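You operate a simulated robot arm through the tools that you are given. There is no shell and no other tool. Be economical: measure what you need, move in short steps, check, and stop when the job is done.

You are at the controls of a simulated two-armed robot. One attempt, no reset.

TASK
Fetch the green cup from the top of the brown bench and set it on top of the board bundle. Take the filter from the top of the grey bench and put it on the cream sheet. Put the service tag from the top of the wooden table on top of the black small plate there. The order is free. Set down upright: green cup, filter.
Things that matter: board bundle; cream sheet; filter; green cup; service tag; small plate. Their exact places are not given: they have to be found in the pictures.

Only the result counts: the job must be done as asked and must still hold three seconds after the hand-in. Knocking over, shifting, dropping, spilling or breaking anything else fails it. Flat cloth is picked up by pressing the open fingertips on it (5 to 10 N) and closing them slowly along it; thin cloth reads only 2 to 8 mm in the jaws.

THE ROBOT
Two 7-joint arms with two-finger grippers on one trunk, on a base that drives. Base frame: it is fixed to the floor where the robot stands at the start and does not move with it; the origin is under the middle of the robot, x ahead of it, y to its left, z up; the surface under the hand at the start is at about z = 850. Units: mm, rad, N and s.
The left shoulder is at the start at [82, 216, 1269], the right one opposite. With the tool pointing down near the work surface each hand reaches from about 300 to 860 mm from the robot's upright axis, wherever it stands, measured 20 degrees to its own side. Places, roughly: board bundle [500, -3500, 1000]; cream sheet [-2250, -250, 750]; filter [-2000, -500, 750]; green cup (10x7x8 cm) [500, 200, 900]; service tag [-2750, 500, 750]; small plate [-2750, 250, 750]. Payload 3.43 kg a hand.
The tool frame of a hand sits at the grasp point between the pads (the TCP): z along the fingers, y along the line on which they close. The tips reach 20 mm beyond it. The gripper opens to 124 mm. The gripper's body begins 93 mm behind the TCP.
Orientation is told as [roll, pitch, yaw] about the base's x, y, z axes, in that order, counted from this pose: with the fingers straight down and closing along the base's y, the tool's x points along the base's -x, its y along +y and its z along -z.

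THE INTERFACE
- The arms move only by the tool jog_arm. It takes "left_moves", "right_moves" or both (then of equal length, played together; a hand with none holds still); each is a list of rows, each a list of 7 numbers: the opening, from 0 (shut) to 1 (fully open), then the shift along the tool's x, y, z in units of 30 mm (1.0 is 30 mm), then the turn, a rotation vector about the tool's x, y, z in units of 8 degrees (1.0 is 8 degrees). In form: [[hand, dx, dy, dz, ax, ay, az], ...]. A call has 1 to 10 rows; each row shifts and turns the commanded pose from where the row before left it, along the tool's axes as they then stand. A call with a number of a shift or a turn outside -1 to 1 is refused whole. Each row takes 0.2 s and may step no farther than 50 mm and 0.15 rad from the row before; otherwise, or with a gripper value out of range, the whole call is refused. A pose out of reach is approached as far as the arm can. The call stops where the force on the tool passes 40 N (or 10 N more than at its start, if that is more) or the arm is blocked; 0.2 s more then pass. The fingers move at their own pace (about 72 mm/s each) and stop on an object; they squeeze with about 38 N. The grip force told is the motor's: it shows also when the fingers shut on nothing. Time passes only in rows, and 0.2 s behind the last, so rows that do not move let the fingers close. It gives the time, the measured TCP pose, the force on the tool (base axes), the opening and the grip force at its end, in the units of the frame above (readings bear some noise), with the torque about the TCP (base axes, N m) and any sound that the robot's microphone picked up.
- Cameras (640 x 400 px; columns grow to the right, rows downward): "scene" is now at [199.9, 38.8, 1423]; the picture's right is [0.46, -0.89, 0.00], its down [-0.63, -0.33, -0.70] and it looks along [0.62, 0.32, -0.71] (base axes); focal length 279 px, centre (320, 200). "left" rides on the left gripper at [82, -14, -140] in its tool frame; the picture's right is [0.17, 0.99, 0.00], its down [-0.83, 0.14, -0.54] and it looks along [-0.53, 0.09, 0.84] (tool axes); focal length 243 px, centre (320, 200). "right" rides on the right gripper at [82, 14, -140] in its tool frame; the picture's right is [-0.17, 0.99, 0.00], its down [-0.83, -0.14, -0.54] and it looks along [-0.53, -0.09, 0.84] (tool axes); focal length 243 px, centre (320, 200).
- camera(camera): a new picture of that camera. The clock stands still meanwhile.
- lift_body(by): slides the trunk up (or, below 0, down) by that many mm; the arms and the scene camera ride with it, the base frame stays. It gives what a move gives, with no picture.
- base_move(legs): drives the robot by 1 to 6 legs, each [ahead, left, turn to the left] in mm, mm and rad, along the robot's own axes; the way and the turn of a leg run together, so that a leg with both is an arc; at most 1500 mm and 3.142 rad a leg. The arms and the cameras ride along, it lands a little off, and it stops where it bumps. It gives what a move gives.
- aim_head(pan, tilt): turns the head with the scene camera to pan (to the left, within 1.396 rad either way) and tilt (down, from -0.506 to 1.204), counted from straight ahead of the robot. It gives what a move gives.
- point_at(camera, pixels): there is no depth. For up to 12 entries [column, row, z] of the newest picture of that camera ("zoom" is the newest enlarged one), the place [x, y] in the base frame at which the ray of that pixel passes the height z, good to about 2 mm. The clock stands still meanwhile.
- inspect(camera, box): a new picture of the part [left, top, right, bottom] of that camera's present view, enlarged. The clock stands still meanwhile.
- close_job(): hands the job in; it is judged then, once.

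Work in short steps. Measure before you move; look again where a grasp or a placing could have gone wrong, and mend it. You have 110 turns and 88 pictures in all, those below and enlarged ones among them. Open the grippers and draw the arms clear of the work before you hand the job in, unless the task says otherwise; then end with one line.

The tools are called after "Request:" as a command line: name --argument value ..., lists and objects as JSON in quotes. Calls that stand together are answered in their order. jog_arm: Moves the arms, as the interface text tells. Its arguments: {"type":"object","properties":{"left_moves":{"type":"array","items":{"type":"array","items":{"type":"number"}}},"right_moves":{"type":"array","items":{"type":"array","items":{"type":"number"}}}},"required":[]} The other tools are called the same way: lift_body (by) slides the trunk up or down; base_move (legs) drives the base; aim_head (pan, tilt) turns the head that bears the scene camera; camera (camera) takes a picture; point_at (camera, pixels) gives the place at which the rays of pixels pass given heights; inspect (camera, box) takes an enlarged picture of a part of a camera's view; close_job () hands the job in.

At the start:

```text
t: 0.0
left_tool_pos: [462.4, 441.2, 1076.6]
left_orientation: [-0.002, 0.0, 0.0]
left_force: [0.6, -0.8, 0.5]
left_ft_torque: [0.03, -0.02, -0.01]
left_grip_width: 124.0
left_grasp_force: 0.1
right_tool_pos: [511.4, 22.6, 1009.7]
right_orientation: [0.0, 0.0, 0.0]
right_force: [-0.4, 0.6, 0.2]
right_ft_torque: [0.02, 0.02, 0.03]
right_grip_width: 124.1
right_grasp_force: 0.1
trunk travel left (down, up): [-425.0, 166.0]
robot x, y, heading: [-3.3, 1.0, 0.004]
head pan, tilt: [0.48, 0.791]
```

scene: 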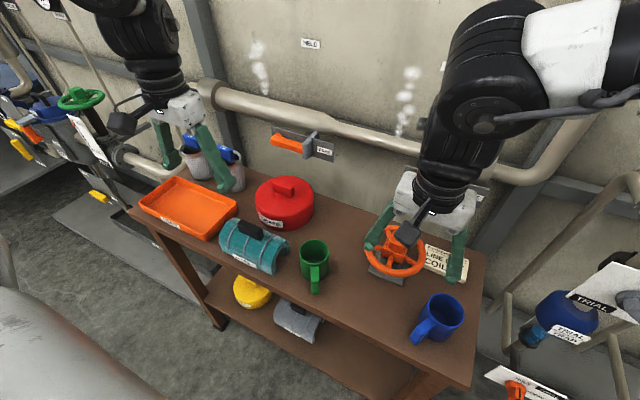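
right: 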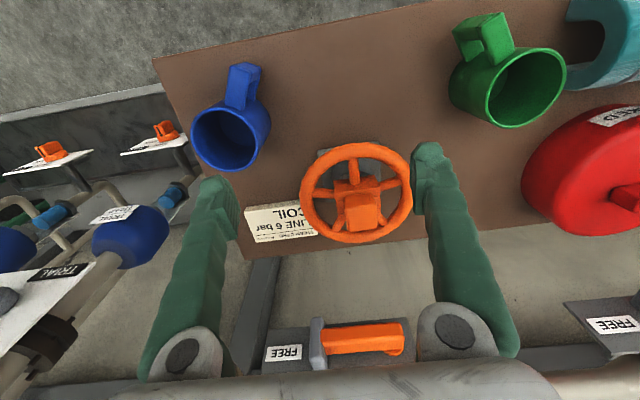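
left: 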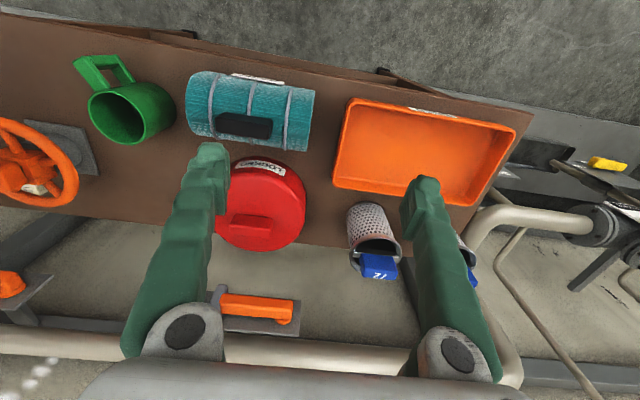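

The green cup stands at about (314,258) in the scene picture; I enlarge it and measure its rim.

Request:
inspect --camera "scene" --box '[220, 200, 420, 325]'

Request:
point_at --camera "scene" --pixels '[[314, 245, 930], [314, 275, 850], [300, 246, 930], [328, 246, 930], [316, 290, 850]]'

Request:
point_at --camera "right" --pixels '[[526, 88, 930], [526, 50, 930], [566, 78, 930], [487, 98, 930], [526, 127, 930]]'

```text
3.20 times, centred on (320, 262) of scene
```

zoom: 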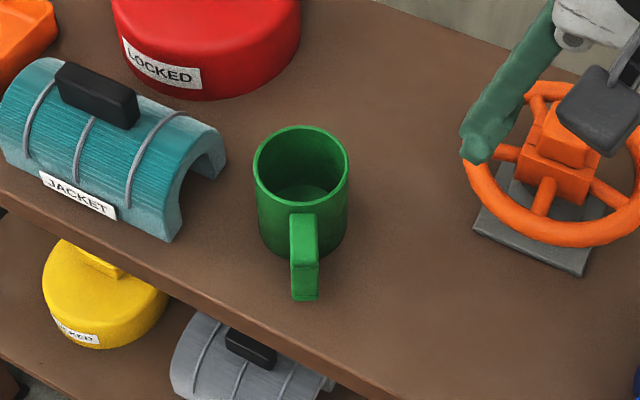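

```text
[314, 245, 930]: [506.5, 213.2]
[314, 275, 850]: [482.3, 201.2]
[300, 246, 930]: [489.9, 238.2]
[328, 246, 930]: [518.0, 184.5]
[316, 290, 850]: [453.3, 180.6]
```

```text
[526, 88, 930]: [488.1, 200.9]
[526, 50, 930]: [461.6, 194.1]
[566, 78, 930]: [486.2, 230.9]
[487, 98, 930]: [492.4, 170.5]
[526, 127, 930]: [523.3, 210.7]
```

I measure rim centre, handle and neighbours in the enlarged picture.

Request:
point_at --camera "zoom" --pixels '[[301, 167, 930], [254, 165, 930], [349, 165, 930], [301, 126, 930], [301, 212, 930], [305, 225, 920], [305, 290, 860], [224, 158, 850], [165, 240, 850], [215, 95, 850], [300, 255, 850]]'

Request:
inspect --camera "right" --box '[420, 0, 640, 138]'

```text
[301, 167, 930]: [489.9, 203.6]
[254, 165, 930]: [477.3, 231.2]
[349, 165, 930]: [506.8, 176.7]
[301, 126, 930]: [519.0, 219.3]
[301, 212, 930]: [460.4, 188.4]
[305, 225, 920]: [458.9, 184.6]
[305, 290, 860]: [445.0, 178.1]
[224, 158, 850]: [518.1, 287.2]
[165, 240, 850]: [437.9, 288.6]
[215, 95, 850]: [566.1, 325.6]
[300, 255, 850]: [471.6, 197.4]
```

```text
2.90 times, centred on (530, 69) of right
```

zoom: 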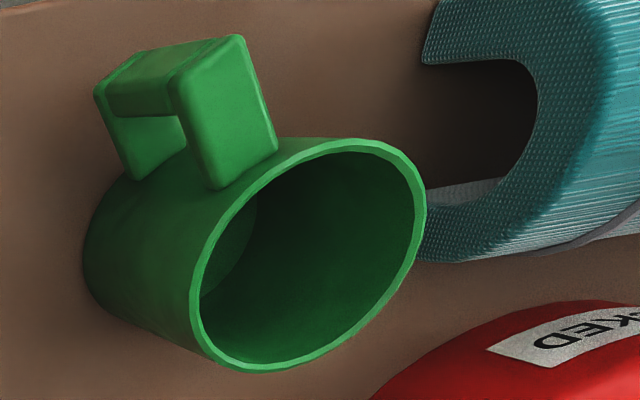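

The cup rim centre lies at about (489,202,930), diameter ~64, handle toward (-0.87,-0.48). I bring the left hand over it, and move the right hand up and aside.

Request:
jog_arm --left_moves '[[1, -0.11, -0.996, 0, 0, 0, 0], [1, -0.11, -0.996, 0, 0, 0, 0], [1, -0.11, -0.996, 0, 0, 0, 0], [1, -0.11, -0.996, 0, 0, 0, 0], [1, -0.11, -0.996, 0, 0, 0, 0], [1, -0.11, -0.996, 0, 0, 0, 0], [1, -0.11, -0.996, 0, 0, 0, 0], [1, -0.11, -0.996, 0, 0, 0, 0], [1, 0, 0, 0, 0, 0, -0.9], [1, 0, 0, 0, 0, 0, -0.9]]' --right_moves '[[1, 0, 0, -1, 0, 0, 0], [1, 0, -1, -1, 0, 0, 0], [1, 0, -1, 0, 0, 0, 0], [1, 0, -1, 0, 0, 0, 0], [1, 0, -1, 0, 0, 0, 0], [1, 0, -1, 0, 0, 0, 0], [1, 0, -1, 0, 0, 0, 0], [1, 0, -1, 0, 0, 0, 0], [1, 0, 0, 0, 0, 0, 0], [1, 0, 0, 0, 0, 0, 0]]'

Request:
jog_arm --left_moves '[[0.85, 0, 0, 0, 0, 0, -0.9], [0.85, 0, 0, 0, 0, 0, -0.9], [0.85, 0, 0, 0.5, 0, 0, 0], [0.85, 0, 0, 0, 0, 0, 0]]'

Request:
camera --camera "left"

Request:
camera --camera "scene"

```text
t: 2.2
left_tool_pos: [491.2, 218.8, 1082.0]
left_orientation: [0.001, 0.0, 0.0]
left_force: [-0.1, 0.1, -0.3]
left_ft_torque: [0.01, -0.01, -0.01]
left_grip_width: 124.0
left_grasp_force: 0.1
left hand out of reach, approached as far as the arm can: row 8, 9, 10
right_tool_pos: [498.2, -161.2, 1053.2]
right_orientation: [-0.001, -0.001, -0.004]
right_force: [1.0, -1.0, -0.4]
right_ft_torque: [0.01, 0.02, -0.03]
right_grip_width: 124.1
right_grasp_force: 0.1
right hand out of reach, approached as far as the arm can: row 7, 8
trunk travel left (down, up): [-425.0, 166.0]
robot x, y, heading: [0.8, -1.7, 0.003]
head pan, tilt: [0.48, 0.791]
```

```text
t: 3.2
left_tool_pos: [491.1, 219.7, 1067.8]
left_orientation: [-0.001, -0.001, 0.001]
left_force: [0.2, -0.2, 0.1]
left_ft_torque: [-0.05, -0.04, 0.03]
left_grip_width: 105.5
left_grasp_force: 0.0
left hand out of reach, approached as far as the arm can: row 1, 2
right_tool_pos: [496.1, -162.6, 1052.9]
right_orientation: [0.0, -0.003, -0.005]
right_force: [-1.1, 0.3, 0.1]
right_ft_torque: [0.0, -0.02, -0.03]
right_grip_width: 124.0
right_grasp_force: 0.1
trunk travel left (down, up): [-425.0, 166.0]
robot x, y, heading: [0.9, 2.0, 0.006]
head pan, tilt: [0.48, 0.791]
```

```text
82 pictures are left
```

left: 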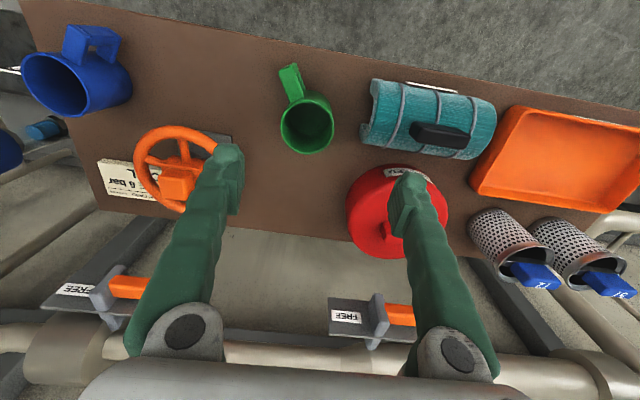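

```text
81 pictures are left
```

scene: 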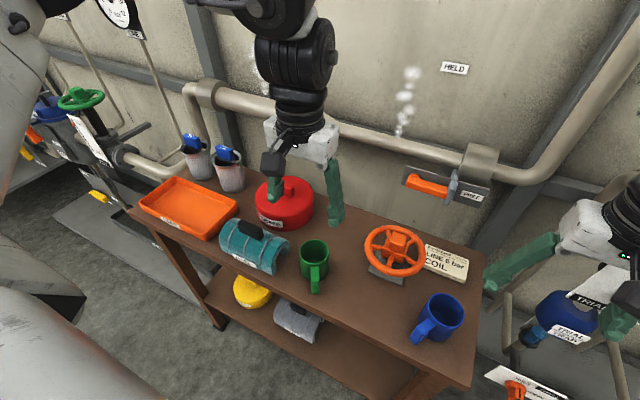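

The pose is near the shoulder's limit, so I raise the trunk, then lower the hand and retry the remaining shift and yaw.

Request:
lift_body --by 120

Request:
jog_arm --left_moves '[[0.85, 0, 0, 1, 0, 0, 0], [0.85, 0, 0, 1, 0, 0, 0], [0.85, 0, 0, 1, 0, 0, 0], [0.85, 0, 0, 1, 0, 0, 0], [0.85, 0, -0.6, 0, 0, 0, 0], [0.85, 0, 0, 0, 0, 0, -0.9], [0.85, 0, 0, 0, 0, 0, -0.9], [0.85, 0, 0, 0, 0, 0, -0.9], [0.85, 0, 0, 0, 0, 0, -0.9]]'

```text
t: 4.7
left_tool_pos: [489.8, 220.4, 1228.1]
left_orientation: [-0.006, -0.085, 0.001]
left_force: [0.2, 0.0, -0.2]
left_ft_torque: [-0.04, 0.05, 0.0]
left_grip_width: 105.4
left_grasp_force: 0.0
right_tool_pos: [497.3, -161.5, 1224.2]
right_orientation: [-0.003, -0.105, -0.004]
right_force: [0.0, 0.8, -0.2]
right_ft_torque: [-0.04, 0.03, 0.02]
right_grip_width: 123.9
right_grasp_force: 0.0
trunk travel left (down, up): [-545.0, 46.0]
robot x, y, heading: [-0.9, 0.3, 0.001]
head pan, tilt: [0.48, 0.791]
```

```text
t: 6.7
left_tool_pos: [597.6, 275.0, 1102.3]
left_orientation: [-0.048, -0.07, 0.5]
left_force: [-0.5, 0.0, 0.2]
left_ft_torque: [-0.03, 0.0, -0.03]
left_grip_width: 105.4
left_grasp_force: 0.1
left hand out of reach, approached as far as the arm can: row 5, 6, 7, 8, 9
right_tool_pos: [497.9, -161.0, 1226.8]
right_orientation: [-0.001, -0.106, -0.007]
right_force: [0.9, -0.3, -0.7]
right_ft_torque: [-0.04, -0.01, 0.0]
right_grip_width: 124.0
right_grasp_force: 0.2
trunk travel left (down, up): [-545.0, 46.0]
robot x, y, heading: [0.2, -1.8, -0.007]
head pan, tilt: [0.48, 0.791]
```

The arm is too folded here, so I back the base off by 120 mm and then see where the hand stands.

Request:
base_move --legs '[[-120, 0, 0]]'

Request:
jog_arm --left_moves '[[0.85, 0, 0, 0.1, 0, 0, 0], [0.85, 0, 0, 0, 0, 0, 0]]'

```text
t: 8.1
left_tool_pos: [481.8, 273.9, 1101.3]
left_orientation: [-0.046, -0.069, 0.498]
left_force: [0.2, -0.1, -0.2]
left_ft_torque: [-0.02, 0.04, 0.01]
left_grip_width: 105.6
left_grasp_force: 0.1
right_tool_pos: [381.2, -160.4, 1223.8]
right_orientation: [0.0, -0.105, -0.003]
right_force: [0.7, -0.5, -0.2]
right_ft_torque: [-0.02, 0.04, 0.02]
right_grip_width: 123.7
right_grasp_force: 0.0
trunk travel left (down, up): [-545.0, 46.0]
robot x, y, heading: [-117.6, -2.1, -0.005]
head pan, tilt: [0.48, 0.791]
```

```text
t: 8.7
left_tool_pos: [480.2, 275.1, 1100.5]
left_orientation: [-0.048, -0.068, 0.498]
left_force: [-0.4, 0.2, -1.1]
left_ft_torque: [0.02, -0.02, -0.02]
left_grip_width: 105.4
left_grasp_force: 0.1
right_tool_pos: [378.7, -161.6, 1226.5]
right_orientation: [0.0, -0.106, -0.004]
right_force: [0.8, 0.3, 0.4]
right_ft_torque: [0.02, 0.0, 0.02]
right_grip_width: 123.7
right_grasp_force: 0.1
trunk travel left (down, up): [-545.0, 46.0]
robot x, y, heading: [-117.7, 0.5, -0.005]
head pan, tilt: [0.48, 0.791]
```

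I straighten the tool (pitch/roll error 0.07) and shift it over the cup, down to z≈1000.

Request:
jog_arm --left_moves '[[0.85, 0, 0, 0.2, -0.34, 0.49, 0], [0.85, 0.3, -0.76, 1, 0, 0, 0], [0.85, 0.3, -0.76, 1, 0, 0, 0], [0.85, 0.3, -0.76, 1, 0, 0, 0], [0.85, 0, 0, 0, 0, 0, 0]]'

Request:
camera --camera "left"

```text
t: 9.9
left_tool_pos: [455.6, 291.2, 1040.7]
left_orientation: [-0.001, -0.001, 0.495]
left_force: [0.1, 0.0, 0.5]
left_ft_torque: [-0.01, -0.02, 0.03]
left_grip_width: 105.5
left_grasp_force: 0.1
left hand out of reach, approached as far as the arm can: row 1, 2, 3, 4
right_tool_pos: [379.9, -161.4, 1226.0]
right_orientation: [0.001, -0.109, -0.002]
right_force: [-0.4, 0.2, 0.5]
right_ft_torque: [-0.01, -0.02, 0.02]
right_grip_width: 123.9
right_grasp_force: 0.1
trunk travel left (down, up): [-545.0, 46.0]
robot x, y, heading: [-118.1, 1.6, -0.004]
head pan, tilt: [0.48, 0.791]
```

```text
80 pictures are left
```

left: 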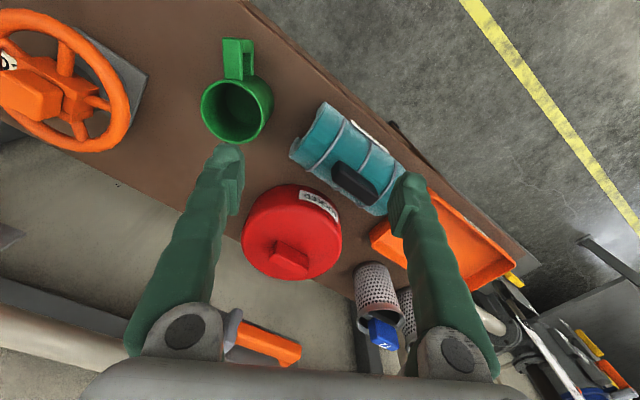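

Orientation is now level; I go down a bit and retry the shift.

Request:
jog_arm --left_moves '[[0.85, 0, 0, 0.9, 0, 0, 0], [0.85, 0, 0, 0.9, 0, 0, 0], [0.85, 0.115, -0.78, 0, 0, 0, 0], [0.85, 0.115, -0.78, 0, 0, 0, 0], [0.85, 0.115, -0.78, 0, 0, 0, 0], [0.85, 0.115, -0.78, 0, 0, 0, 0], [0.85, 0, 0, 0, 0, 0, 0]]'

Request:
camera --camera "left"

```text
t: 11.5
left_tool_pos: [455.1, 295.3, 1027.8]
left_orientation: [-0.002, -0.001, 0.496]
left_force: [-0.6, -0.7, 0.4]
left_ft_torque: [0.01, -0.01, -0.02]
left_grip_width: 105.4
left_grasp_force: 0.1
left hand out of reach, approached as far as the arm can: row 1, 2, 3, 4, 5, 6
right_tool_pos: [378.9, -161.9, 1226.2]
right_orientation: [-0.001, -0.106, -0.004]
right_force: [0.3, 0.0, 0.3]
right_ft_torque: [-0.02, -0.01, 0.0]
right_grip_width: 123.9
right_grasp_force: 0.0
trunk travel left (down, up): [-545.0, 46.0]
robot x, y, heading: [-122.0, 2.2, 0.0]
head pan, tilt: [0.48, 0.791]
```

```text
79 pictures are left
```

left: 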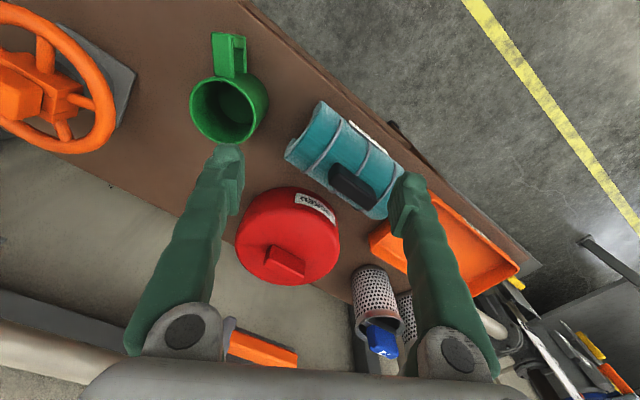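

The yaw seems to be the limit; I turn back to yaw 0 (still clears the handle) and see whether the hand can go down.

Request:
jog_arm --left_moves '[[0.85, 0, 0, 0, 0, 0, 0.9], [0.85, 0, 0, 0, 0, 0, 0.9], [0.85, 0, 0, 0, 0, 0, 0.9], [0.85, 0, 0, 0, 0, 0, 0.9], [0.85, -0.37, -0.8, 0.4, 0, 0, 0], [0.85, -0.37, -0.8, 0.4, 0, 0, 0], [0.85, -0.37, -0.8, 0, 0, 0, 0], [0.85, 0, 0, 0, 0, 0, 0]]'

```text
t: 13.3
left_tool_pos: [437.1, 277.4, 1027.6]
left_orientation: [-0.002, -0.002, -0.004]
left_force: [0.2, 0.6, 0.6]
left_ft_torque: [0.02, 0.0, -0.02]
left_grip_width: 105.5
left_grasp_force: 0.1
left hand out of reach, approached as far as the arm can: row 5, 6, 7
right_tool_pos: [379.1, -162.1, 1226.1]
right_orientation: [0.002, -0.108, -0.006]
right_force: [-0.2, 0.1, -0.9]
right_ft_torque: [0.01, -0.03, 0.0]
right_grip_width: 123.7
right_grasp_force: 0.0
trunk travel left (down, up): [-545.0, 46.0]
robot x, y, heading: [-116.4, -1.1, -0.004]
head pan, tilt: [0.48, 0.791]
```

I test single directions to find which one is blocked.

Request:
jog_arm --left_moves '[[0.85, 0, 0, 0.5, 0, 0, 0], [0.85, 0, 0, 0.5, 0, 0, 0], [0.85, 0, 0, 0, 0, 0, 0]]'

Request:
jog_arm --left_moves '[[0.85, -0.5, 0, 0, 0, 0, 0], [0.85, -0.5, 0, 0, 0, 0, 0], [0.85, 0, 0, 0, 0, 0, 0]]'

Request:
jog_arm --left_moves '[[0.85, 0, -0.5, 0, 0, 0, 0], [0.85, 0, -0.5, 0, 0, 0, 0], [0.85, 0, 0, 0, 0, 0, 0]]'

Request:
camera --camera "scene"

```text
t: 14.1
left_tool_pos: [430.8, 285.2, 1001.3]
left_orientation: [0.0, -0.004, -0.005]
left_force: [-0.1, 0.2, -0.4]
left_ft_torque: [-0.01, -0.01, 0.01]
left_grip_width: 105.4
left_grasp_force: 0.1
left hand out of reach, approached as far as the arm can: row 1, 2
right_tool_pos: [378.6, -160.5, 1225.9]
right_orientation: [-0.001, -0.107, -0.003]
right_force: [0.5, -0.4, -0.2]
right_ft_torque: [0.02, -0.03, -0.02]
right_grip_width: 124.0
right_grasp_force: 0.1
trunk travel left (down, up): [-545.0, 46.0]
robot x, y, heading: [-118.5, -1.7, 0.003]
head pan, tilt: [0.48, 0.791]
```

```text
t: 14.9
left_tool_pos: [449.5, 297.3, 1007.7]
left_orientation: [-0.001, -0.005, -0.002]
left_force: [-0.6, -0.4, -0.1]
left_ft_torque: [0.01, -0.01, -0.02]
left_grip_width: 105.4
left_grasp_force: 0.0
left hand out of reach, approached as far as the arm can: row 1, 2
right_tool_pos: [378.9, -160.4, 1225.5]
right_orientation: [-0.001, -0.108, -0.004]
right_force: [1.1, -0.7, 0.1]
right_ft_torque: [-0.01, 0.01, 0.0]
right_grip_width: 124.3
right_grasp_force: 0.0
trunk travel left (down, up): [-545.0, 46.0]
robot x, y, heading: [-116.3, -0.4, 0.002]
head pan, tilt: [0.48, 0.791]
```

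```text
t: 15.7
left_tool_pos: [435.5, 282.4, 1013.8]
left_orientation: [-0.002, -0.005, -0.004]
left_force: [-0.4, -0.1, 0.1]
left_ft_torque: [0.0, -0.01, 0.0]
left_grip_width: 105.4
left_grasp_force: 0.2
left hand out of reach, approached as far as the arm can: row 1, 2
right_tool_pos: [378.9, -160.7, 1225.9]
right_orientation: [0.001, -0.107, -0.004]
right_force: [0.5, -0.1, -0.2]
right_ft_torque: [0.02, 0.01, -0.01]
right_grip_width: 124.0
right_grasp_force: 0.1
trunk travel left (down, up): [-545.0, 46.0]
robot x, y, heading: [-115.2, -2.3, 0.0]
head pan, tilt: [0.48, 0.791]
```

```text
78 pictures are left
```

scene: 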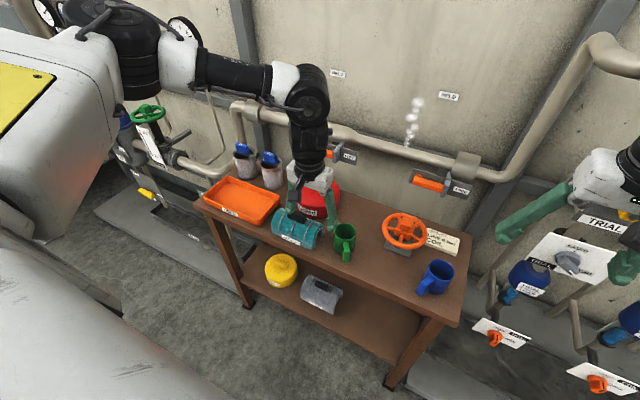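

The raised trunk seems to have made it worse; I raise the hand, then lower the trunk back to its start height, with the right hand down to be straightened later.

Request:
jog_arm --left_moves '[[0.85, 0, 0, -1, 0, 0, 0], [0.85, 0, 0, -1, 0, 0, 0], [0.85, 0, 0, -1, 0, 0, 0], [0.85, 0, 0, -1, 0, 0, 0], [0.85, 0, 0, 0, 0, 0, 0]]'

Request:
lift_body --by -60

```text
t: 16.9
left_tool_pos: [436.0, 281.9, 1134.5]
left_orientation: [0.002, -0.004, -0.004]
left_force: [0.2, 0.5, 0.4]
left_ft_torque: [-0.02, 0.0, -0.04]
left_grip_width: 105.4
left_grasp_force: 0.0
right_tool_pos: [379.6, -160.7, 1226.9]
right_orientation: [-0.001, -0.108, -0.004]
right_force: [0.4, 0.3, -0.4]
right_ft_torque: [-0.01, -0.02, 0.03]
right_grip_width: 124.1
right_grasp_force: 0.0
trunk travel left (down, up): [-545.0, 46.0]
robot x, y, heading: [-116.2, 3.7, 0.001]
head pan, tilt: [0.48, 0.791]
```

```text
t: 17.9
left_tool_pos: [434.4, 281.9, 1075.5]
left_orientation: [0.001, -0.003, -0.003]
left_force: [-0.2, -0.4, 0.1]
left_ft_torque: [-0.04, -0.02, 0.02]
left_grip_width: 105.6
left_grasp_force: 0.1
right_tool_pos: [377.8, -161.2, 1166.0]
right_orientation: [-0.002, -0.11, -0.007]
right_force: [0.2, -0.2, 0.0]
right_ft_torque: [-0.01, 0.02, 0.0]
right_grip_width: 124.3
right_grasp_force: 0.1
trunk travel left (down, up): [-485.0, 106.0]
robot x, y, heading: [-118.5, 0.0, 0.0]
head pan, tilt: [0.48, 0.791]
```

Trunk works cleanly; I raise the hand and lower the trunk further, then test the approach again.

Request:
jog_arm --left_moves '[[0.85, 0, 0, -1, 0, 0, 0], [0.85, 0, 0, -1, 0, 0, 0], [0.85, 0, 0, 0, 0, 0, 0]]'

Request:
lift_body --by -110

Request:
jog_arm --left_moves '[[0.85, -0.45, -0.65, 0, 0, 0, 0], [0.85, -0.45, -0.65, 0, 0, 0, 0], [0.85, -0.45, -0.65, 0, 0, 0, 0], [0.85, -0.45, -0.65, 0, 0, 0, 0], [0.85, 0, 0, 0, 0, 0, 0]]'

```text
t: 18.7
left_tool_pos: [436.1, 281.7, 1135.9]
left_orientation: [0.002, -0.001, -0.006]
left_force: [-0.7, -0.1, -0.5]
left_ft_torque: [0.03, 0.03, 0.0]
left_grip_width: 105.4
left_grasp_force: 0.1
right_tool_pos: [378.3, -160.0, 1164.2]
right_orientation: [0.0, -0.109, -0.007]
right_force: [-0.1, 0.3, 0.0]
right_ft_torque: [-0.02, 0.0, -0.03]
right_grip_width: 124.1
right_grasp_force: 0.0
trunk travel left (down, up): [-485.0, 106.0]
robot x, y, heading: [-118.5, -1.0, 0.003]
head pan, tilt: [0.48, 0.791]
```

```text
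t: 20.1
left_tool_pos: [436.8, 282.0, 1025.7]
left_orientation: [0.002, -0.001, -0.003]
left_force: [0.1, 0.4, -0.8]
left_ft_torque: [-0.01, -0.02, -0.03]
left_grip_width: 105.5
left_grasp_force: 0.3
right_tool_pos: [373.8, -160.2, 1014.8]
right_orientation: [-0.002, -0.012, -0.014]
right_force: [-0.9, -0.4, 0.0]
right_ft_torque: [0.01, -0.02, -0.01]
right_grip_width: 124.2
right_grasp_force: 0.0
trunk travel left (down, up): [-375.0, 216.0]
robot x, y, heading: [-116.2, 0.5, -0.001]
head pan, tilt: [0.48, 0.791]
```

```text
t: 21.3
left_tool_pos: [454.5, 252.8, 1019.6]
left_orientation: [-0.004, -0.006, -0.003]
left_force: [-0.3, 0.0, -1.2]
left_ft_torque: [-0.04, 0.0, -0.01]
left_grip_width: 105.7
left_grasp_force: 0.1
left hand out of reach, approached as far as the arm can: row 2, 3, 4
right_tool_pos: [375.7, -159.0, 1015.7]
right_orientation: [-0.005, -0.012, -0.013]
right_force: [0.3, 0.3, -1.6]
right_ft_torque: [0.02, 0.01, -0.02]
right_grip_width: 124.0
right_grasp_force: 0.0
trunk travel left (down, up): [-375.0, 216.0]
robot x, y, heading: [-116.9, -1.5, -0.002]
head pan, tilt: [0.48, 0.791]
```

The left hand is limited to about 24° inward, so I shift the base 180 mm to the right and move the hand out over the cup.

Request:
base_move --legs '[[0, -180, 0]]'

Request:
jog_arm --left_moves '[[0.85, -0.3, 0.9, 0, 0, 0, 0], [0.85, -0.3, 0.9, 0, 0, 0, 0], [0.85, -0.3, 0.9, 0, 0, 0, 0], [0.85, -0.3, 0.9, 0, 0, 0, 0], [0.85, 0, 0.7, 0, 0, 0, 0], [0.85, 0, 0, 0, 0, 0, -0.9], [0.85, 0, 0, 0, 0, 0, -0.9], [0.85, 0, 0, 0, 0, 0, -0.9], [0.85, 0, 0, 0, 0, 0, 0]]'

Request:
camera --camera "left"

```text
t: 24.4
left_tool_pos: [454.6, 70.6, 1021.3]
left_orientation: [-0.004, -0.003, -0.006]
left_force: [0.3, 0.6, -0.5]
left_ft_torque: [-0.01, 0.02, -0.01]
left_grip_width: 105.4
left_grasp_force: 0.1
right_tool_pos: [375.9, -342.2, 1015.5]
right_orientation: [-0.005, -0.012, -0.012]
right_force: [-0.4, 0.3, 0.6]
right_ft_torque: [0.0, 0.03, 0.01]
right_grip_width: 123.9
right_grasp_force: 0.1
trunk travel left (down, up): [-375.0, 216.0]
robot x, y, heading: [-119.7, -179.7, 0.003]
head pan, tilt: [0.48, 0.791]
```

```text
t: 26.4
left_tool_pos: [491.3, 199.9, 1019.3]
left_orientation: [-0.004, -0.004, 0.375]
left_force: [-0.5, -0.8, 0.1]
left_ft_torque: [-0.01, -0.03, 0.02]
left_grip_width: 105.4
left_grasp_force: 0.0
right_tool_pos: [374.3, -341.6, 1015.5]
right_orientation: [-0.004, -0.012, -0.012]
right_force: [-0.5, -1.0, 0.6]
right_ft_torque: [-0.01, 0.01, -0.01]
right_grip_width: 123.7
right_grasp_force: 0.1
trunk travel left (down, up): [-375.0, 216.0]
robot x, y, heading: [-116.0, -185.5, -0.003]
head pan, tilt: [0.48, 0.791]
```

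```text
77 pictures are left
```

left: 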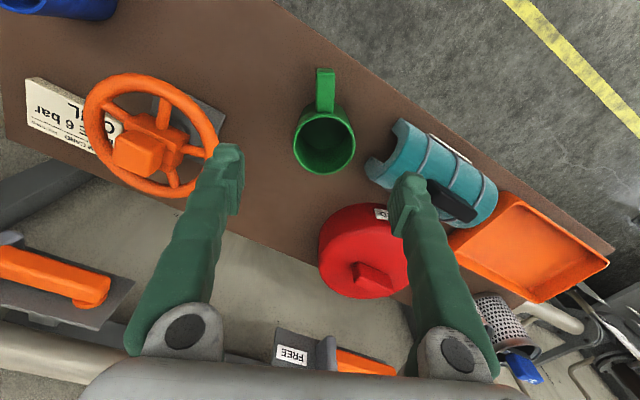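

The hand is over the cup; I check the cup's place from this view before going down.

Request:
point_at --camera "left" --pixels '[[324, 140, 930], [293, 137, 930], [356, 143, 930], [400, 180, 850], [375, 160, 850], [385, 168, 900]]'

```text
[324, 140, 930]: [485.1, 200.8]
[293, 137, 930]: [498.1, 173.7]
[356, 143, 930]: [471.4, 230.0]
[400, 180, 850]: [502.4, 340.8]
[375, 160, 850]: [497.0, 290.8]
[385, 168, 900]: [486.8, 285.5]
```

Cup centre (487,201); I descend to TCP z≈895 and close.

Request:
jog_arm --left_moves '[[0.85, 0.1, 0, 0.83, 0, 0, 0], [0.85, 0, 0, 0.83, 0, 0, 0], [0.85, 0, 0, 0.83, 0, 0, 0], [0.85, 0, 0, 0.83, 0, 0, 0], [0.85, 0, 0, 0.83, 0, 0, 0]]'

Request:
jog_arm --left_moves '[[0.5, 0, 0, 0, 0, 0, 0], [0.4, 0, 0, 0, 0, 0, 0], [0.4, 0, 0, 0, 0, 0, 0], [0.4, 0, 0, 0, 0, 0, 0]]'

```text
t: 27.6
left_tool_pos: [488.4, 197.0, 895.4]
left_orientation: [-0.004, -0.002, 0.372]
left_force: [0.2, 0.3, -0.6]
left_ft_torque: [0.04, 0.01, 0.01]
left_grip_width: 105.2
left_grasp_force: 0.0
right_tool_pos: [374.9, -341.7, 1015.4]
right_orientation: [-0.003, -0.012, -0.012]
right_force: [0.0, 0.5, 0.9]
right_ft_torque: [0.02, -0.04, 0.02]
right_grip_width: 123.9
right_grasp_force: 0.0
trunk travel left (down, up): [-375.0, 216.0]
robot x, y, heading: [-116.8, -182.6, -0.002]
head pan, tilt: [0.48, 0.791]
```

```text
t: 28.6
left_tool_pos: [488.0, 197.4, 894.2]
left_orientation: [-0.002, -0.003, 0.371]
left_force: [0.0, 0.5, -0.4]
left_ft_torque: [0.05, 0.0, 0.01]
left_grip_width: 62.1
left_grasp_force: 38.6
right_tool_pos: [374.8, -341.6, 1014.9]
right_orientation: [-0.003, -0.012, -0.011]
right_force: [-0.2, 0.2, -0.5]
right_ft_torque: [0.07, 0.02, 0.04]
right_grip_width: 123.7
right_grasp_force: 0.0
trunk travel left (down, up): [-375.0, 216.0]
robot x, y, heading: [-114.9, -183.0, 0.002]
head pan, tilt: [0.48, 0.791]
```

Gripped at 62 mm. I lift it clear and check.

Request:
jog_arm --left_moves '[[0.3, 0, 0, -0.8, 0, 0, 0], [0.3, 0, 0, -0.9, 0, 0, 0], [0.3, 0, 0, -0.9, 0, 0, 0], [0.3, 0, 0, -0.9, 0, 0, 0], [0.3, 0, 0, -0.9, 0, 0, 0], [0.3, 0, 0, 0, 0, 0, 0]]'

Request:
base_move --legs '[[-350, 0, 0]]'

Request:
aim_head --pan -1.2 --tilt 0.3

Request:
camera --camera "scene"

Request:
camera --camera "left"

```text
t: 29.9
left_tool_pos: [488.6, 198.3, 1026.6]
left_orientation: [-0.004, -0.003, 0.372]
left_force: [-0.2, 0.0, -1.3]
left_ft_torque: [0.02, -0.01, 0.01]
left_grip_width: 61.8
left_grasp_force: 38.4
right_tool_pos: [375.5, -339.9, 1014.3]
right_orientation: [-0.004, -0.012, -0.011]
right_force: [-0.3, -0.5, 0.5]
right_ft_torque: [0.01, 0.03, 0.02]
right_grip_width: 124.1
right_grasp_force: 0.0
trunk travel left (down, up): [-375.0, 216.0]
robot x, y, heading: [-119.4, -182.2, 0.003]
head pan, tilt: [0.48, 0.791]
```

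```text
t: 32.6
left_tool_pos: [137.5, 198.9, 1027.4]
left_orientation: [-0.004, -0.002, 0.376]
left_force: [-0.4, -0.4, -1.9]
left_ft_torque: [0.01, 0.01, 0.03]
left_grip_width: 62.3
left_grasp_force: 38.5
right_tool_pos: [25.9, -340.7, 1014.2]
right_orientation: [-0.004, -0.012, -0.011]
right_force: [0.1, -0.4, -0.6]
right_ft_torque: [-0.04, -0.01, 0.0]
right_grip_width: 123.9
right_grasp_force: 0.1
trunk travel left (down, up): [-375.0, 216.0]
robot x, y, heading: [-470.1, -180.4, 0.002]
head pan, tilt: [0.48, 0.791]
```

```text
t: 34.4
left_tool_pos: [136.5, 200.5, 1026.8]
left_orientation: [-0.004, -0.003, 0.377]
left_force: [0.5, -0.2, -1.1]
left_ft_torque: [-0.01, 0.02, 0.01]
left_grip_width: 61.8
left_grasp_force: 37.8
right_tool_pos: [25.3, -340.9, 1014.5]
right_orientation: [-0.003, -0.012, -0.01]
right_force: [0.2, -0.7, 0.0]
right_ft_torque: [-0.01, 0.0, 0.04]
right_grip_width: 124.1
right_grasp_force: 0.0
trunk travel left (down, up): [-375.0, 216.0]
robot x, y, heading: [-466.9, -180.5, 0.002]
head pan, tilt: [-1.201, 0.3]
```

```text
76 pictures are left
```

scene: 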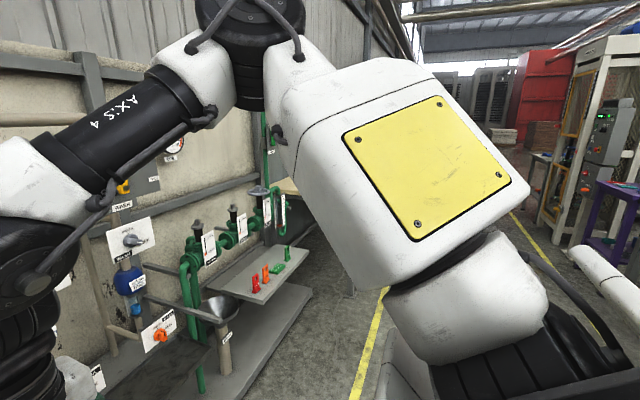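

```text
75 pictures are left
```

left: 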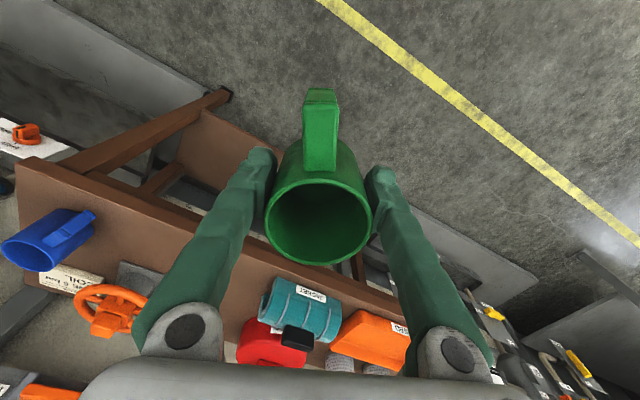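

Cup is held with handle toward the camera. I turn to face -y to see the way to the bundle.

Request:
base_move --legs '[[0, 0, -1.571]]'

Request:
aim_head --pan 0.1 --tilt 0.25

Request:
camera --camera "scene"

```text
t: 40.0
left_tool_pos: [-77.9, -782.2, 1027.1]
left_orientation: [-0.004, -0.005, -1.183]
left_force: [0.3, -0.1, -0.8]
left_ft_torque: [0.01, -0.01, 0.03]
left_grip_width: 59.5
left_grasp_force: 37.7
right_tool_pos: [-620.6, -678.0, 1013.7]
right_orientation: [-0.004, -0.012, -1.569]
right_force: [-0.4, 0.0, 0.1]
right_ft_torque: [0.01, -0.02, 0.0]
right_grip_width: 124.3
right_grasp_force: 0.1
trunk travel left (down, up): [-375.0, 216.0]
robot x, y, heading: [-469.0, -181.0, -1.553]
head pan, tilt: [-1.201, 0.3]
```

```text
t: 41.5
left_tool_pos: [-78.9, -782.6, 1026.6]
left_orientation: [-0.003, -0.003, -1.183]
left_force: [1.0, 0.1, -0.6]
left_ft_torque: [-0.03, 0.0, 0.01]
left_grip_width: 58.9
left_grasp_force: 37.6
right_tool_pos: [-619.5, -678.4, 1015.4]
right_orientation: [-0.004, -0.013, -1.569]
right_force: [-0.5, -0.2, 0.8]
right_ft_torque: [0.02, -0.01, 0.01]
right_grip_width: 124.0
right_grasp_force: 0.0
trunk travel left (down, up): [-375.0, 216.0]
robot x, y, heading: [-470.3, -181.9, -1.557]
head pan, tilt: [0.099, 0.25]
```

```text
74 pictures are left
```

scene: 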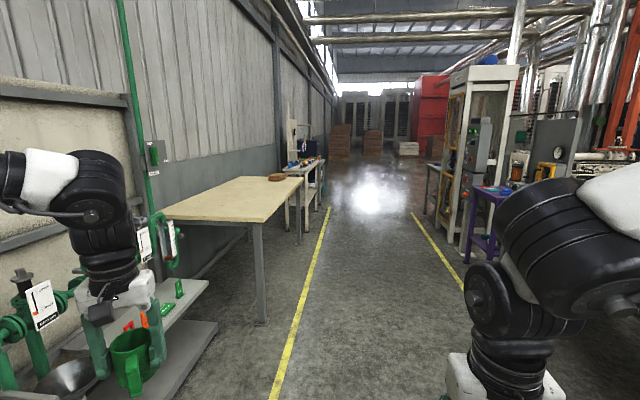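

The grip width fell from 62 to 59; I look at the cup, and zoom on the light table.

Request:
camera --camera "left"

Request:
inspect --camera "scene" --box '[160, 120, 340, 232]'

Request:
point_at --camera "scene" --pixels '[[276, 178, 1000], [276, 178, 900], [262, 224, 900], [262, 224, 850], [160, 212, 900], [301, 178, 900], [262, 322, 0]]'

```text
73 pictures are left
```

left: 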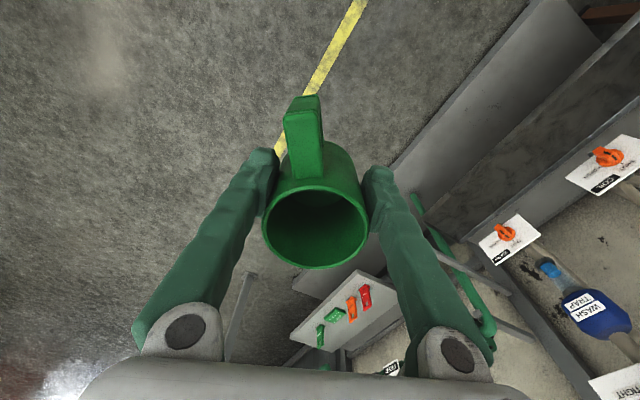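

```text
3.56 times, centred on (250, 176) of scene
```

zoom: 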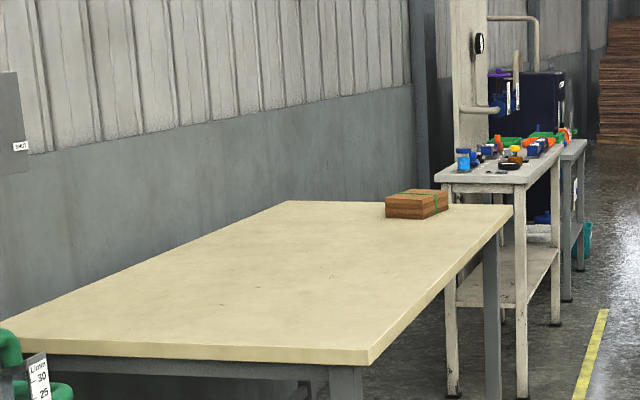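

```text
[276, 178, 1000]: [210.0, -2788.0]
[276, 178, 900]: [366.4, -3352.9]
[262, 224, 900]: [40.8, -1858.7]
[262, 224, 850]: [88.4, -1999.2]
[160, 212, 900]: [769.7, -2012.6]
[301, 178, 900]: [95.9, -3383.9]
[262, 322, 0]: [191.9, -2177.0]
```

The cup only rotated slightly in the grip. The bundle is the brown block at zoom (416,204) on the light table. I raise the trunk and drive along the aisle.

Request:
lift_body --by 130

Request:
base_move --legs '[[1300, 0, 0], [1200, 0, 0]]'

Request:
aim_head --pan 0.7 --tilt 0.5

Request:
camera --camera "scene"

```text
t: 43.0
left_tool_pos: [-77.9, -783.4, 1154.8]
left_orientation: [-0.003, 0.0, -1.183]
left_force: [-0.5, -0.2, -2.3]
left_ft_torque: [0.02, 0.0, -0.02]
left_grip_width: 59.1
left_grasp_force: 38.0
right_tool_pos: [-621.7, -678.7, 1143.4]
right_orientation: [-0.003, -0.012, -1.569]
right_force: [-0.5, 0.6, -0.3]
right_ft_torque: [0.01, 0.02, 0.0]
right_grip_width: 124.2
right_grasp_force: 0.0
trunk travel left (down, up): [-505.0, 86.0]
robot x, y, heading: [-468.0, -178.8, -1.554]
head pan, tilt: [0.099, 0.25]
```

```text
t: 58.4
left_tool_pos: [-25.2, -3296.2, 1156.4]
left_orientation: [-0.003, -0.002, -1.174]
left_force: [-0.3, 0.1, -0.7]
left_ft_torque: [0.03, 0.01, -0.01]
left_grip_width: 58.2
left_grasp_force: 37.8
right_tool_pos: [-566.6, -3196.7, 1144.5]
right_orientation: [-0.002, -0.013, -1.558]
right_force: [-0.5, -0.5, -0.3]
right_ft_torque: [-0.01, 0.01, -0.01]
right_grip_width: 124.0
right_grasp_force: 0.0
trunk travel left (down, up): [-505.0, 86.0]
robot x, y, heading: [-419.9, -2698.6, -1.552]
head pan, tilt: [0.099, 0.25]
```

```text
t: 59.4
left_tool_pos: [-25.5, -3295.9, 1157.9]
left_orientation: [-0.004, -0.004, -1.173]
left_force: [0.0, 0.4, -1.8]
left_ft_torque: [0.0, -0.01, 0.02]
left_grip_width: 58.2
left_grasp_force: 38.2
right_tool_pos: [-567.3, -3196.4, 1144.8]
right_orientation: [-0.003, -0.012, -1.558]
right_force: [0.4, 0.8, 0.7]
right_ft_torque: [0.03, -0.01, 0.0]
right_grip_width: 124.0
right_grasp_force: 0.0
trunk travel left (down, up): [-505.0, 86.0]
robot x, y, heading: [-422.1, -2701.8, -1.546]
head pan, tilt: [0.7, 0.499]
```

```text
71 pictures are left
```

scene: 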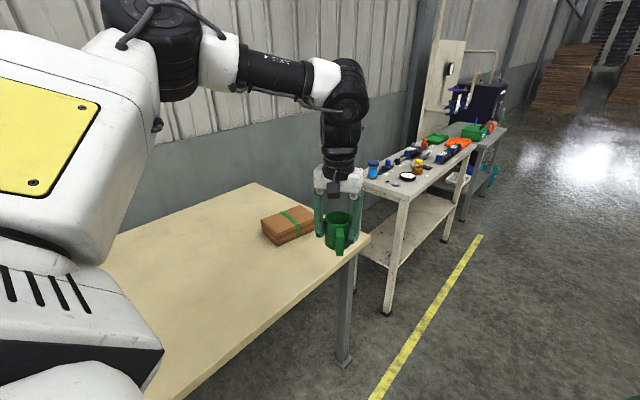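

I enlarge the bundle and derive the table height from the leg.

Request:
inspect --camera "scene" --box '[220, 170, 380, 270]'

Request:
point_at --camera "scene" --pixels '[[343, 364, 0], [353, 258, 800], [353, 258, 850], [353, 258, 900], [370, 237, 850], [370, 237, 900], [280, 245, 850], [280, 245, 900], [288, 222, 900], [288, 222, 950]]'

```text
4.00 times, centred on (300, 220) of scene
```

zoom: 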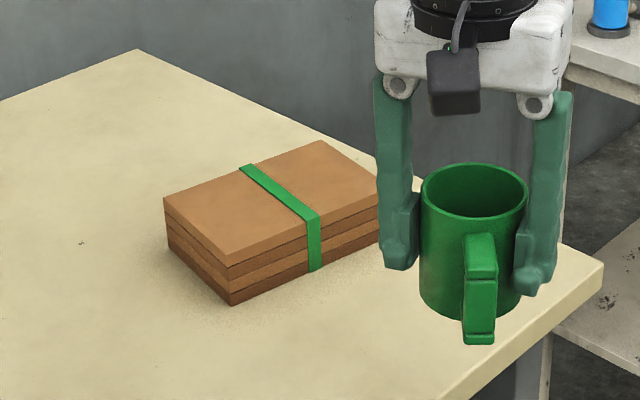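

```text
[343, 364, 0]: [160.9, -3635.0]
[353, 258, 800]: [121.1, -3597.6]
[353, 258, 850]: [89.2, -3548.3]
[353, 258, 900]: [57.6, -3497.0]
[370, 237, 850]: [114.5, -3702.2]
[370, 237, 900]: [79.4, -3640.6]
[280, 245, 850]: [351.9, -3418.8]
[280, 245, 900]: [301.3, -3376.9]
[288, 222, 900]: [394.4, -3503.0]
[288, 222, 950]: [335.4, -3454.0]
```

I drive to about (-354,-3297) with heading ≈ -0.78, which brings the left hand above the bundle at a safe height.

Request:
base_move --legs '[[595, 40, 0], [0, 0, 0.77]]'

Request:
aim_head --pan 0.55 --tilt 0.65

Request:
camera --camera "left"

Request:
camera --camera "scene"

```text
t: 66.2
left_tool_pos: [333.4, -3444.1, 1156.7]
left_orientation: [-0.003, -0.003, -0.402]
left_force: [0.7, 0.3, -1.0]
left_ft_torque: [0.01, -0.02, 0.01]
left_grip_width: 58.1
left_grasp_force: 37.7
right_tool_pos: [-126.1, -3749.6, 1143.7]
right_orientation: [-0.003, -0.012, -0.789]
right_force: [0.2, 0.6, -0.4]
right_ft_torque: [-0.01, -0.02, 0.02]
right_grip_width: 123.9
right_grasp_force: 0.1
trunk travel left (down, up): [-505.0, 86.0]
robot x, y, heading: [-366.6, -3289.8, -0.774]
head pan, tilt: [0.7, 0.499]
```

```text
t: 66.8
left_tool_pos: [333.6, -3444.3, 1155.4]
left_orientation: [-0.005, -0.002, -0.403]
left_force: [0.1, 0.5, -0.4]
left_ft_torque: [0.0, -0.04, 0.01]
left_grip_width: 58.3
left_grasp_force: 38.0
right_tool_pos: [-126.0, -3749.6, 1144.8]
right_orientation: [-0.002, -0.013, -0.788]
right_force: [-0.5, 0.0, -0.5]
right_ft_torque: [-0.01, -0.03, 0.02]
right_grip_width: 124.0
right_grasp_force: 0.1
trunk travel left (down, up): [-505.0, 86.0]
robot x, y, heading: [-365.5, -3290.8, -0.778]
head pan, tilt: [0.55, 0.649]
```

```text
69 pictures are left
```

left: 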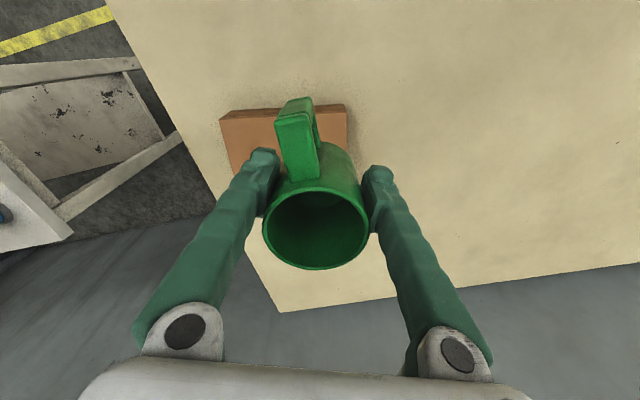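

```text
68 pictures are left
```

scene: 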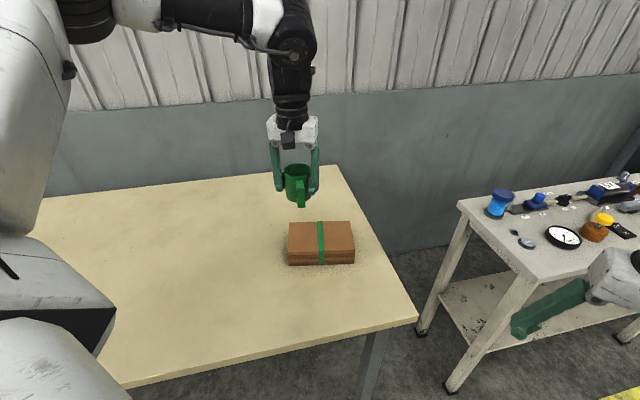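

I match bundle and table corners between the two views for heights.

Request:
point_at --camera "left" --pixels '[[346, 112, 850], [346, 112, 900], [346, 112, 950], [221, 122, 850], [221, 122, 900], [221, 122, 950], [280, 312, 800], [280, 312, 850], [280, 312, 900]]'

Request:
point_at --camera "scene" --pixels '[[289, 252, 850], [289, 252, 900], [289, 252, 950], [354, 249, 850], [354, 249, 900], [354, 249, 950], [335, 166, 800], [335, 166, 850], [335, 166, 900], [320, 236, 900], [320, 236, 950]]'

```text
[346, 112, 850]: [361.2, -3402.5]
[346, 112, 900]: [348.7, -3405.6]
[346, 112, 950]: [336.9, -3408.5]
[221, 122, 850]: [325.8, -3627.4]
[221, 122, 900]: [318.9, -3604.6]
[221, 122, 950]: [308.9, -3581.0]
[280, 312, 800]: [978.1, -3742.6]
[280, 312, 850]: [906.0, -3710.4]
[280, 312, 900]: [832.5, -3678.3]
```

```text
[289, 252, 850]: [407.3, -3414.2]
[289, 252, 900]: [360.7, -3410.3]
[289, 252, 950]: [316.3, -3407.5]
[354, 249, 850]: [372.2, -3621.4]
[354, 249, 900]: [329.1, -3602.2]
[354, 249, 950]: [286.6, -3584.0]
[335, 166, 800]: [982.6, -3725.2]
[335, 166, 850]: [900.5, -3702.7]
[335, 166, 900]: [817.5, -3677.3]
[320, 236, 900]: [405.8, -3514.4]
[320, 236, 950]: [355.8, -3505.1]
```

Bundle top ≈ z 916, centre ≈ (390,-3511). I move over it and down to TCP z≈1000.

Request:
jog_arm --left_moves '[[0.3, -0.887, -0.433, 0, 0, 0, 0], [0.3, -0.887, -0.433, 0, 0, 0, 0], [0.3, -0.887, -0.433, 0, 0, 0, 0], [0.3, 0, 0, 0.9, 0, 0, 0], [0.3, 0, 0, 0.9, 0, 0, 0], [0.3, 0, 0, 0.9, 0, 0, 0], [0.3, 0, 0, 0.9, 0, 0, 0], [0.3, 0, 0, 0.9, 0, 0, 0], [0.3, 0, 0, 0.67, 0, 0, 0], [0.3, 0, 0, 0, 0, 0, 0]]'

Request:
inspect --camera "scene" --box '[220, 150, 420, 275]'

Request:
camera --camera "left"

```text
t: 69.0
left_tool_pos: [364.3, -3466.8, 992.0]
left_orientation: [-0.003, -0.002, -0.401]
left_force: [-0.5, 1.0, -0.9]
left_ft_torque: [-0.02, -0.01, -0.01]
left_grip_width: 58.2
left_grasp_force: 37.9
left hand out of reach, approached as far as the arm can: row 2, 3
right_tool_pos: [-124.8, -3750.0, 1143.4]
right_orientation: [-0.001, -0.013, -0.79]
right_force: [-0.8, -0.4, 0.3]
right_ft_torque: [0.01, 0.0, 0.02]
right_grip_width: 123.8
right_grasp_force: 0.1
trunk travel left (down, up): [-505.0, 86.0]
robot x, y, heading: [-369.0, -3288.1, -0.773]
head pan, tilt: [0.55, 0.649]
```

```text
3.20 times, centred on (320, 212) of scene
```

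zoom: 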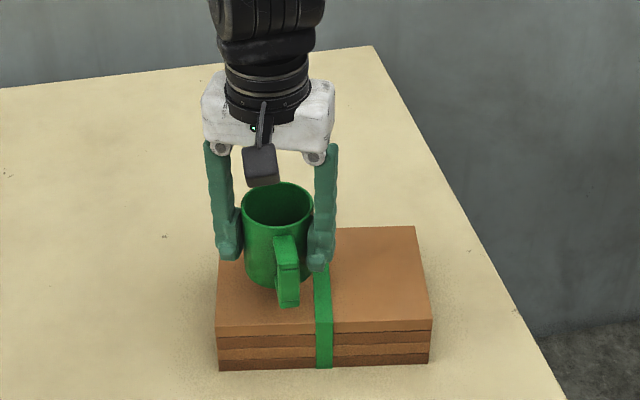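

```text
66 pictures are left
```

left: 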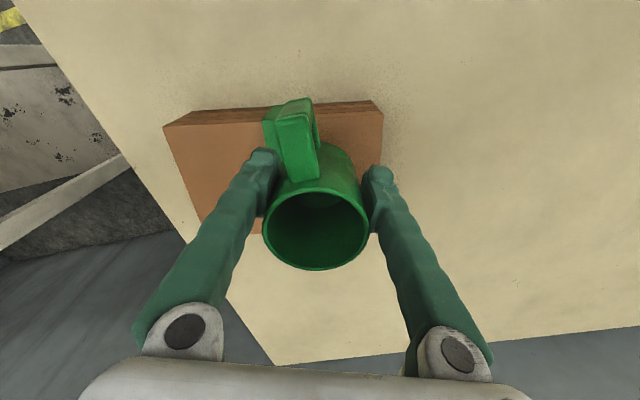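

The strap crosses the bundle's middle, so I place the cup on the left half beside it, at about (397,-3466); I move 33 mm in +x.

Request:
jog_arm --left_moves '[[0.3, -0.5, 0.2, 0, 0, 0, 0], [0.3, -0.5, 0.2, 0, 0, 0, 0], [0.3, 0, 0, 0, 0, 0, 0]]'

Request:
inspect --camera "scene" --box '[220, 150, 420, 275]'

```text
t: 69.8
left_tool_pos: [397.1, -3465.3, 992.0]
left_orientation: [-0.003, -0.004, -0.403]
left_force: [-0.1, 0.0, -1.1]
left_ft_torque: [-0.03, -0.02, 0.01]
left_grip_width: 58.1
left_grasp_force: 38.0
right_tool_pos: [-125.9, -3748.6, 1145.2]
right_orientation: [-0.002, -0.014, -0.788]
right_force: [-0.2, 0.3, 0.5]
right_ft_torque: [-0.01, -0.04, 0.03]
right_grip_width: 123.8
right_grasp_force: 0.1
trunk travel left (down, up): [-505.0, 86.0]
robot x, y, heading: [-365.5, -3289.6, -0.776]
head pan, tilt: [0.55, 0.649]
```

```text
3.20 times, centred on (320, 212) of scene
```

zoom: 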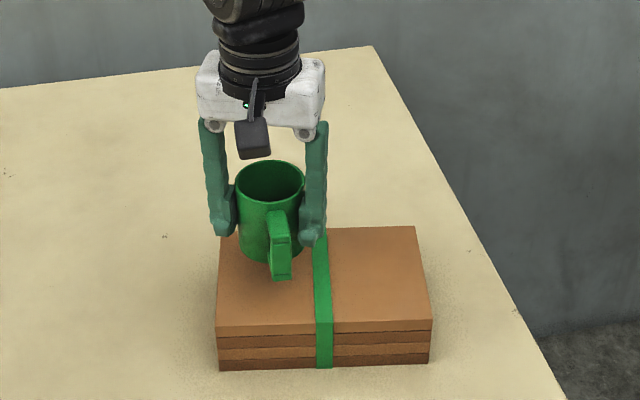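

Aligned; I lower to just above the bundle and then in small steps watching the force.

Request:
jog_arm --left_moves '[[0.3, 0, 0, 0.4, 0, 0, 0], [0.3, 0, 0, 0.3, 0, 0, 0], [0.3, 0, 0, 0.1, 0, 0, 0], [0.3, 0, 0, 0.1, 0, 0, 0], [0.3, 0, 0, 0, 0, 0, 0]]'

Request:
jog_arm --left_moves '[[0.3, 0, 0, 0.08, 0, 0, 0], [0.3, 0, 0, 0, 0, 0, 0]]'

Request:
inspect --camera "scene" --box '[260, 170, 360, 232]'

```text
t: 71.0
left_tool_pos: [395.0, -3463.8, 965.7]
left_orientation: [-0.005, -0.006, -0.403]
left_force: [-0.4, -0.6, -1.8]
left_ft_torque: [0.0, 0.02, 0.03]
left_grip_width: 58.0
left_grasp_force: 38.4
left hand out of reach, approached as far as the arm can: row 3
right_tool_pos: [-126.0, -3750.8, 1144.8]
right_orientation: [-0.003, -0.012, -0.788]
right_force: [0.7, 0.6, -0.3]
right_ft_torque: [-0.01, 0.0, 0.03]
right_grip_width: 123.9
right_grasp_force: 0.0
trunk travel left (down, up): [-505.0, 86.0]
robot x, y, heading: [-369.9, -3292.2, -0.775]
head pan, tilt: [0.55, 0.649]
```

```text
t: 71.7
left_tool_pos: [396.3, -3464.0, 963.1]
left_orientation: [-0.006, -0.003, -0.403]
left_force: [-0.5, -0.1, -1.9]
left_ft_torque: [0.02, 0.01, 0.03]
left_grip_width: 58.1
left_grasp_force: 38.3
right_tool_pos: [-125.0, -3749.7, 1144.4]
right_orientation: [-0.004, -0.011, -0.789]
right_force: [-0.7, 0.4, -0.2]
right_ft_torque: [0.0, 0.0, -0.03]
right_grip_width: 124.0
right_grasp_force: 0.1
trunk travel left (down, up): [-505.0, 86.0]
robot x, y, heading: [-368.5, -3289.9, -0.775]
head pan, tilt: [0.55, 0.649]
```

```text
6.40 times, centred on (310, 201) of scene
```

zoom: 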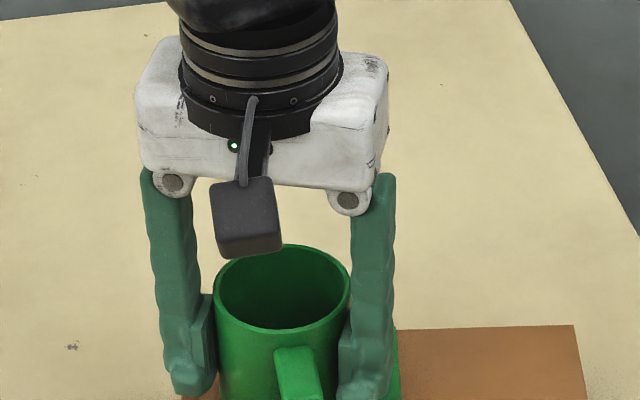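

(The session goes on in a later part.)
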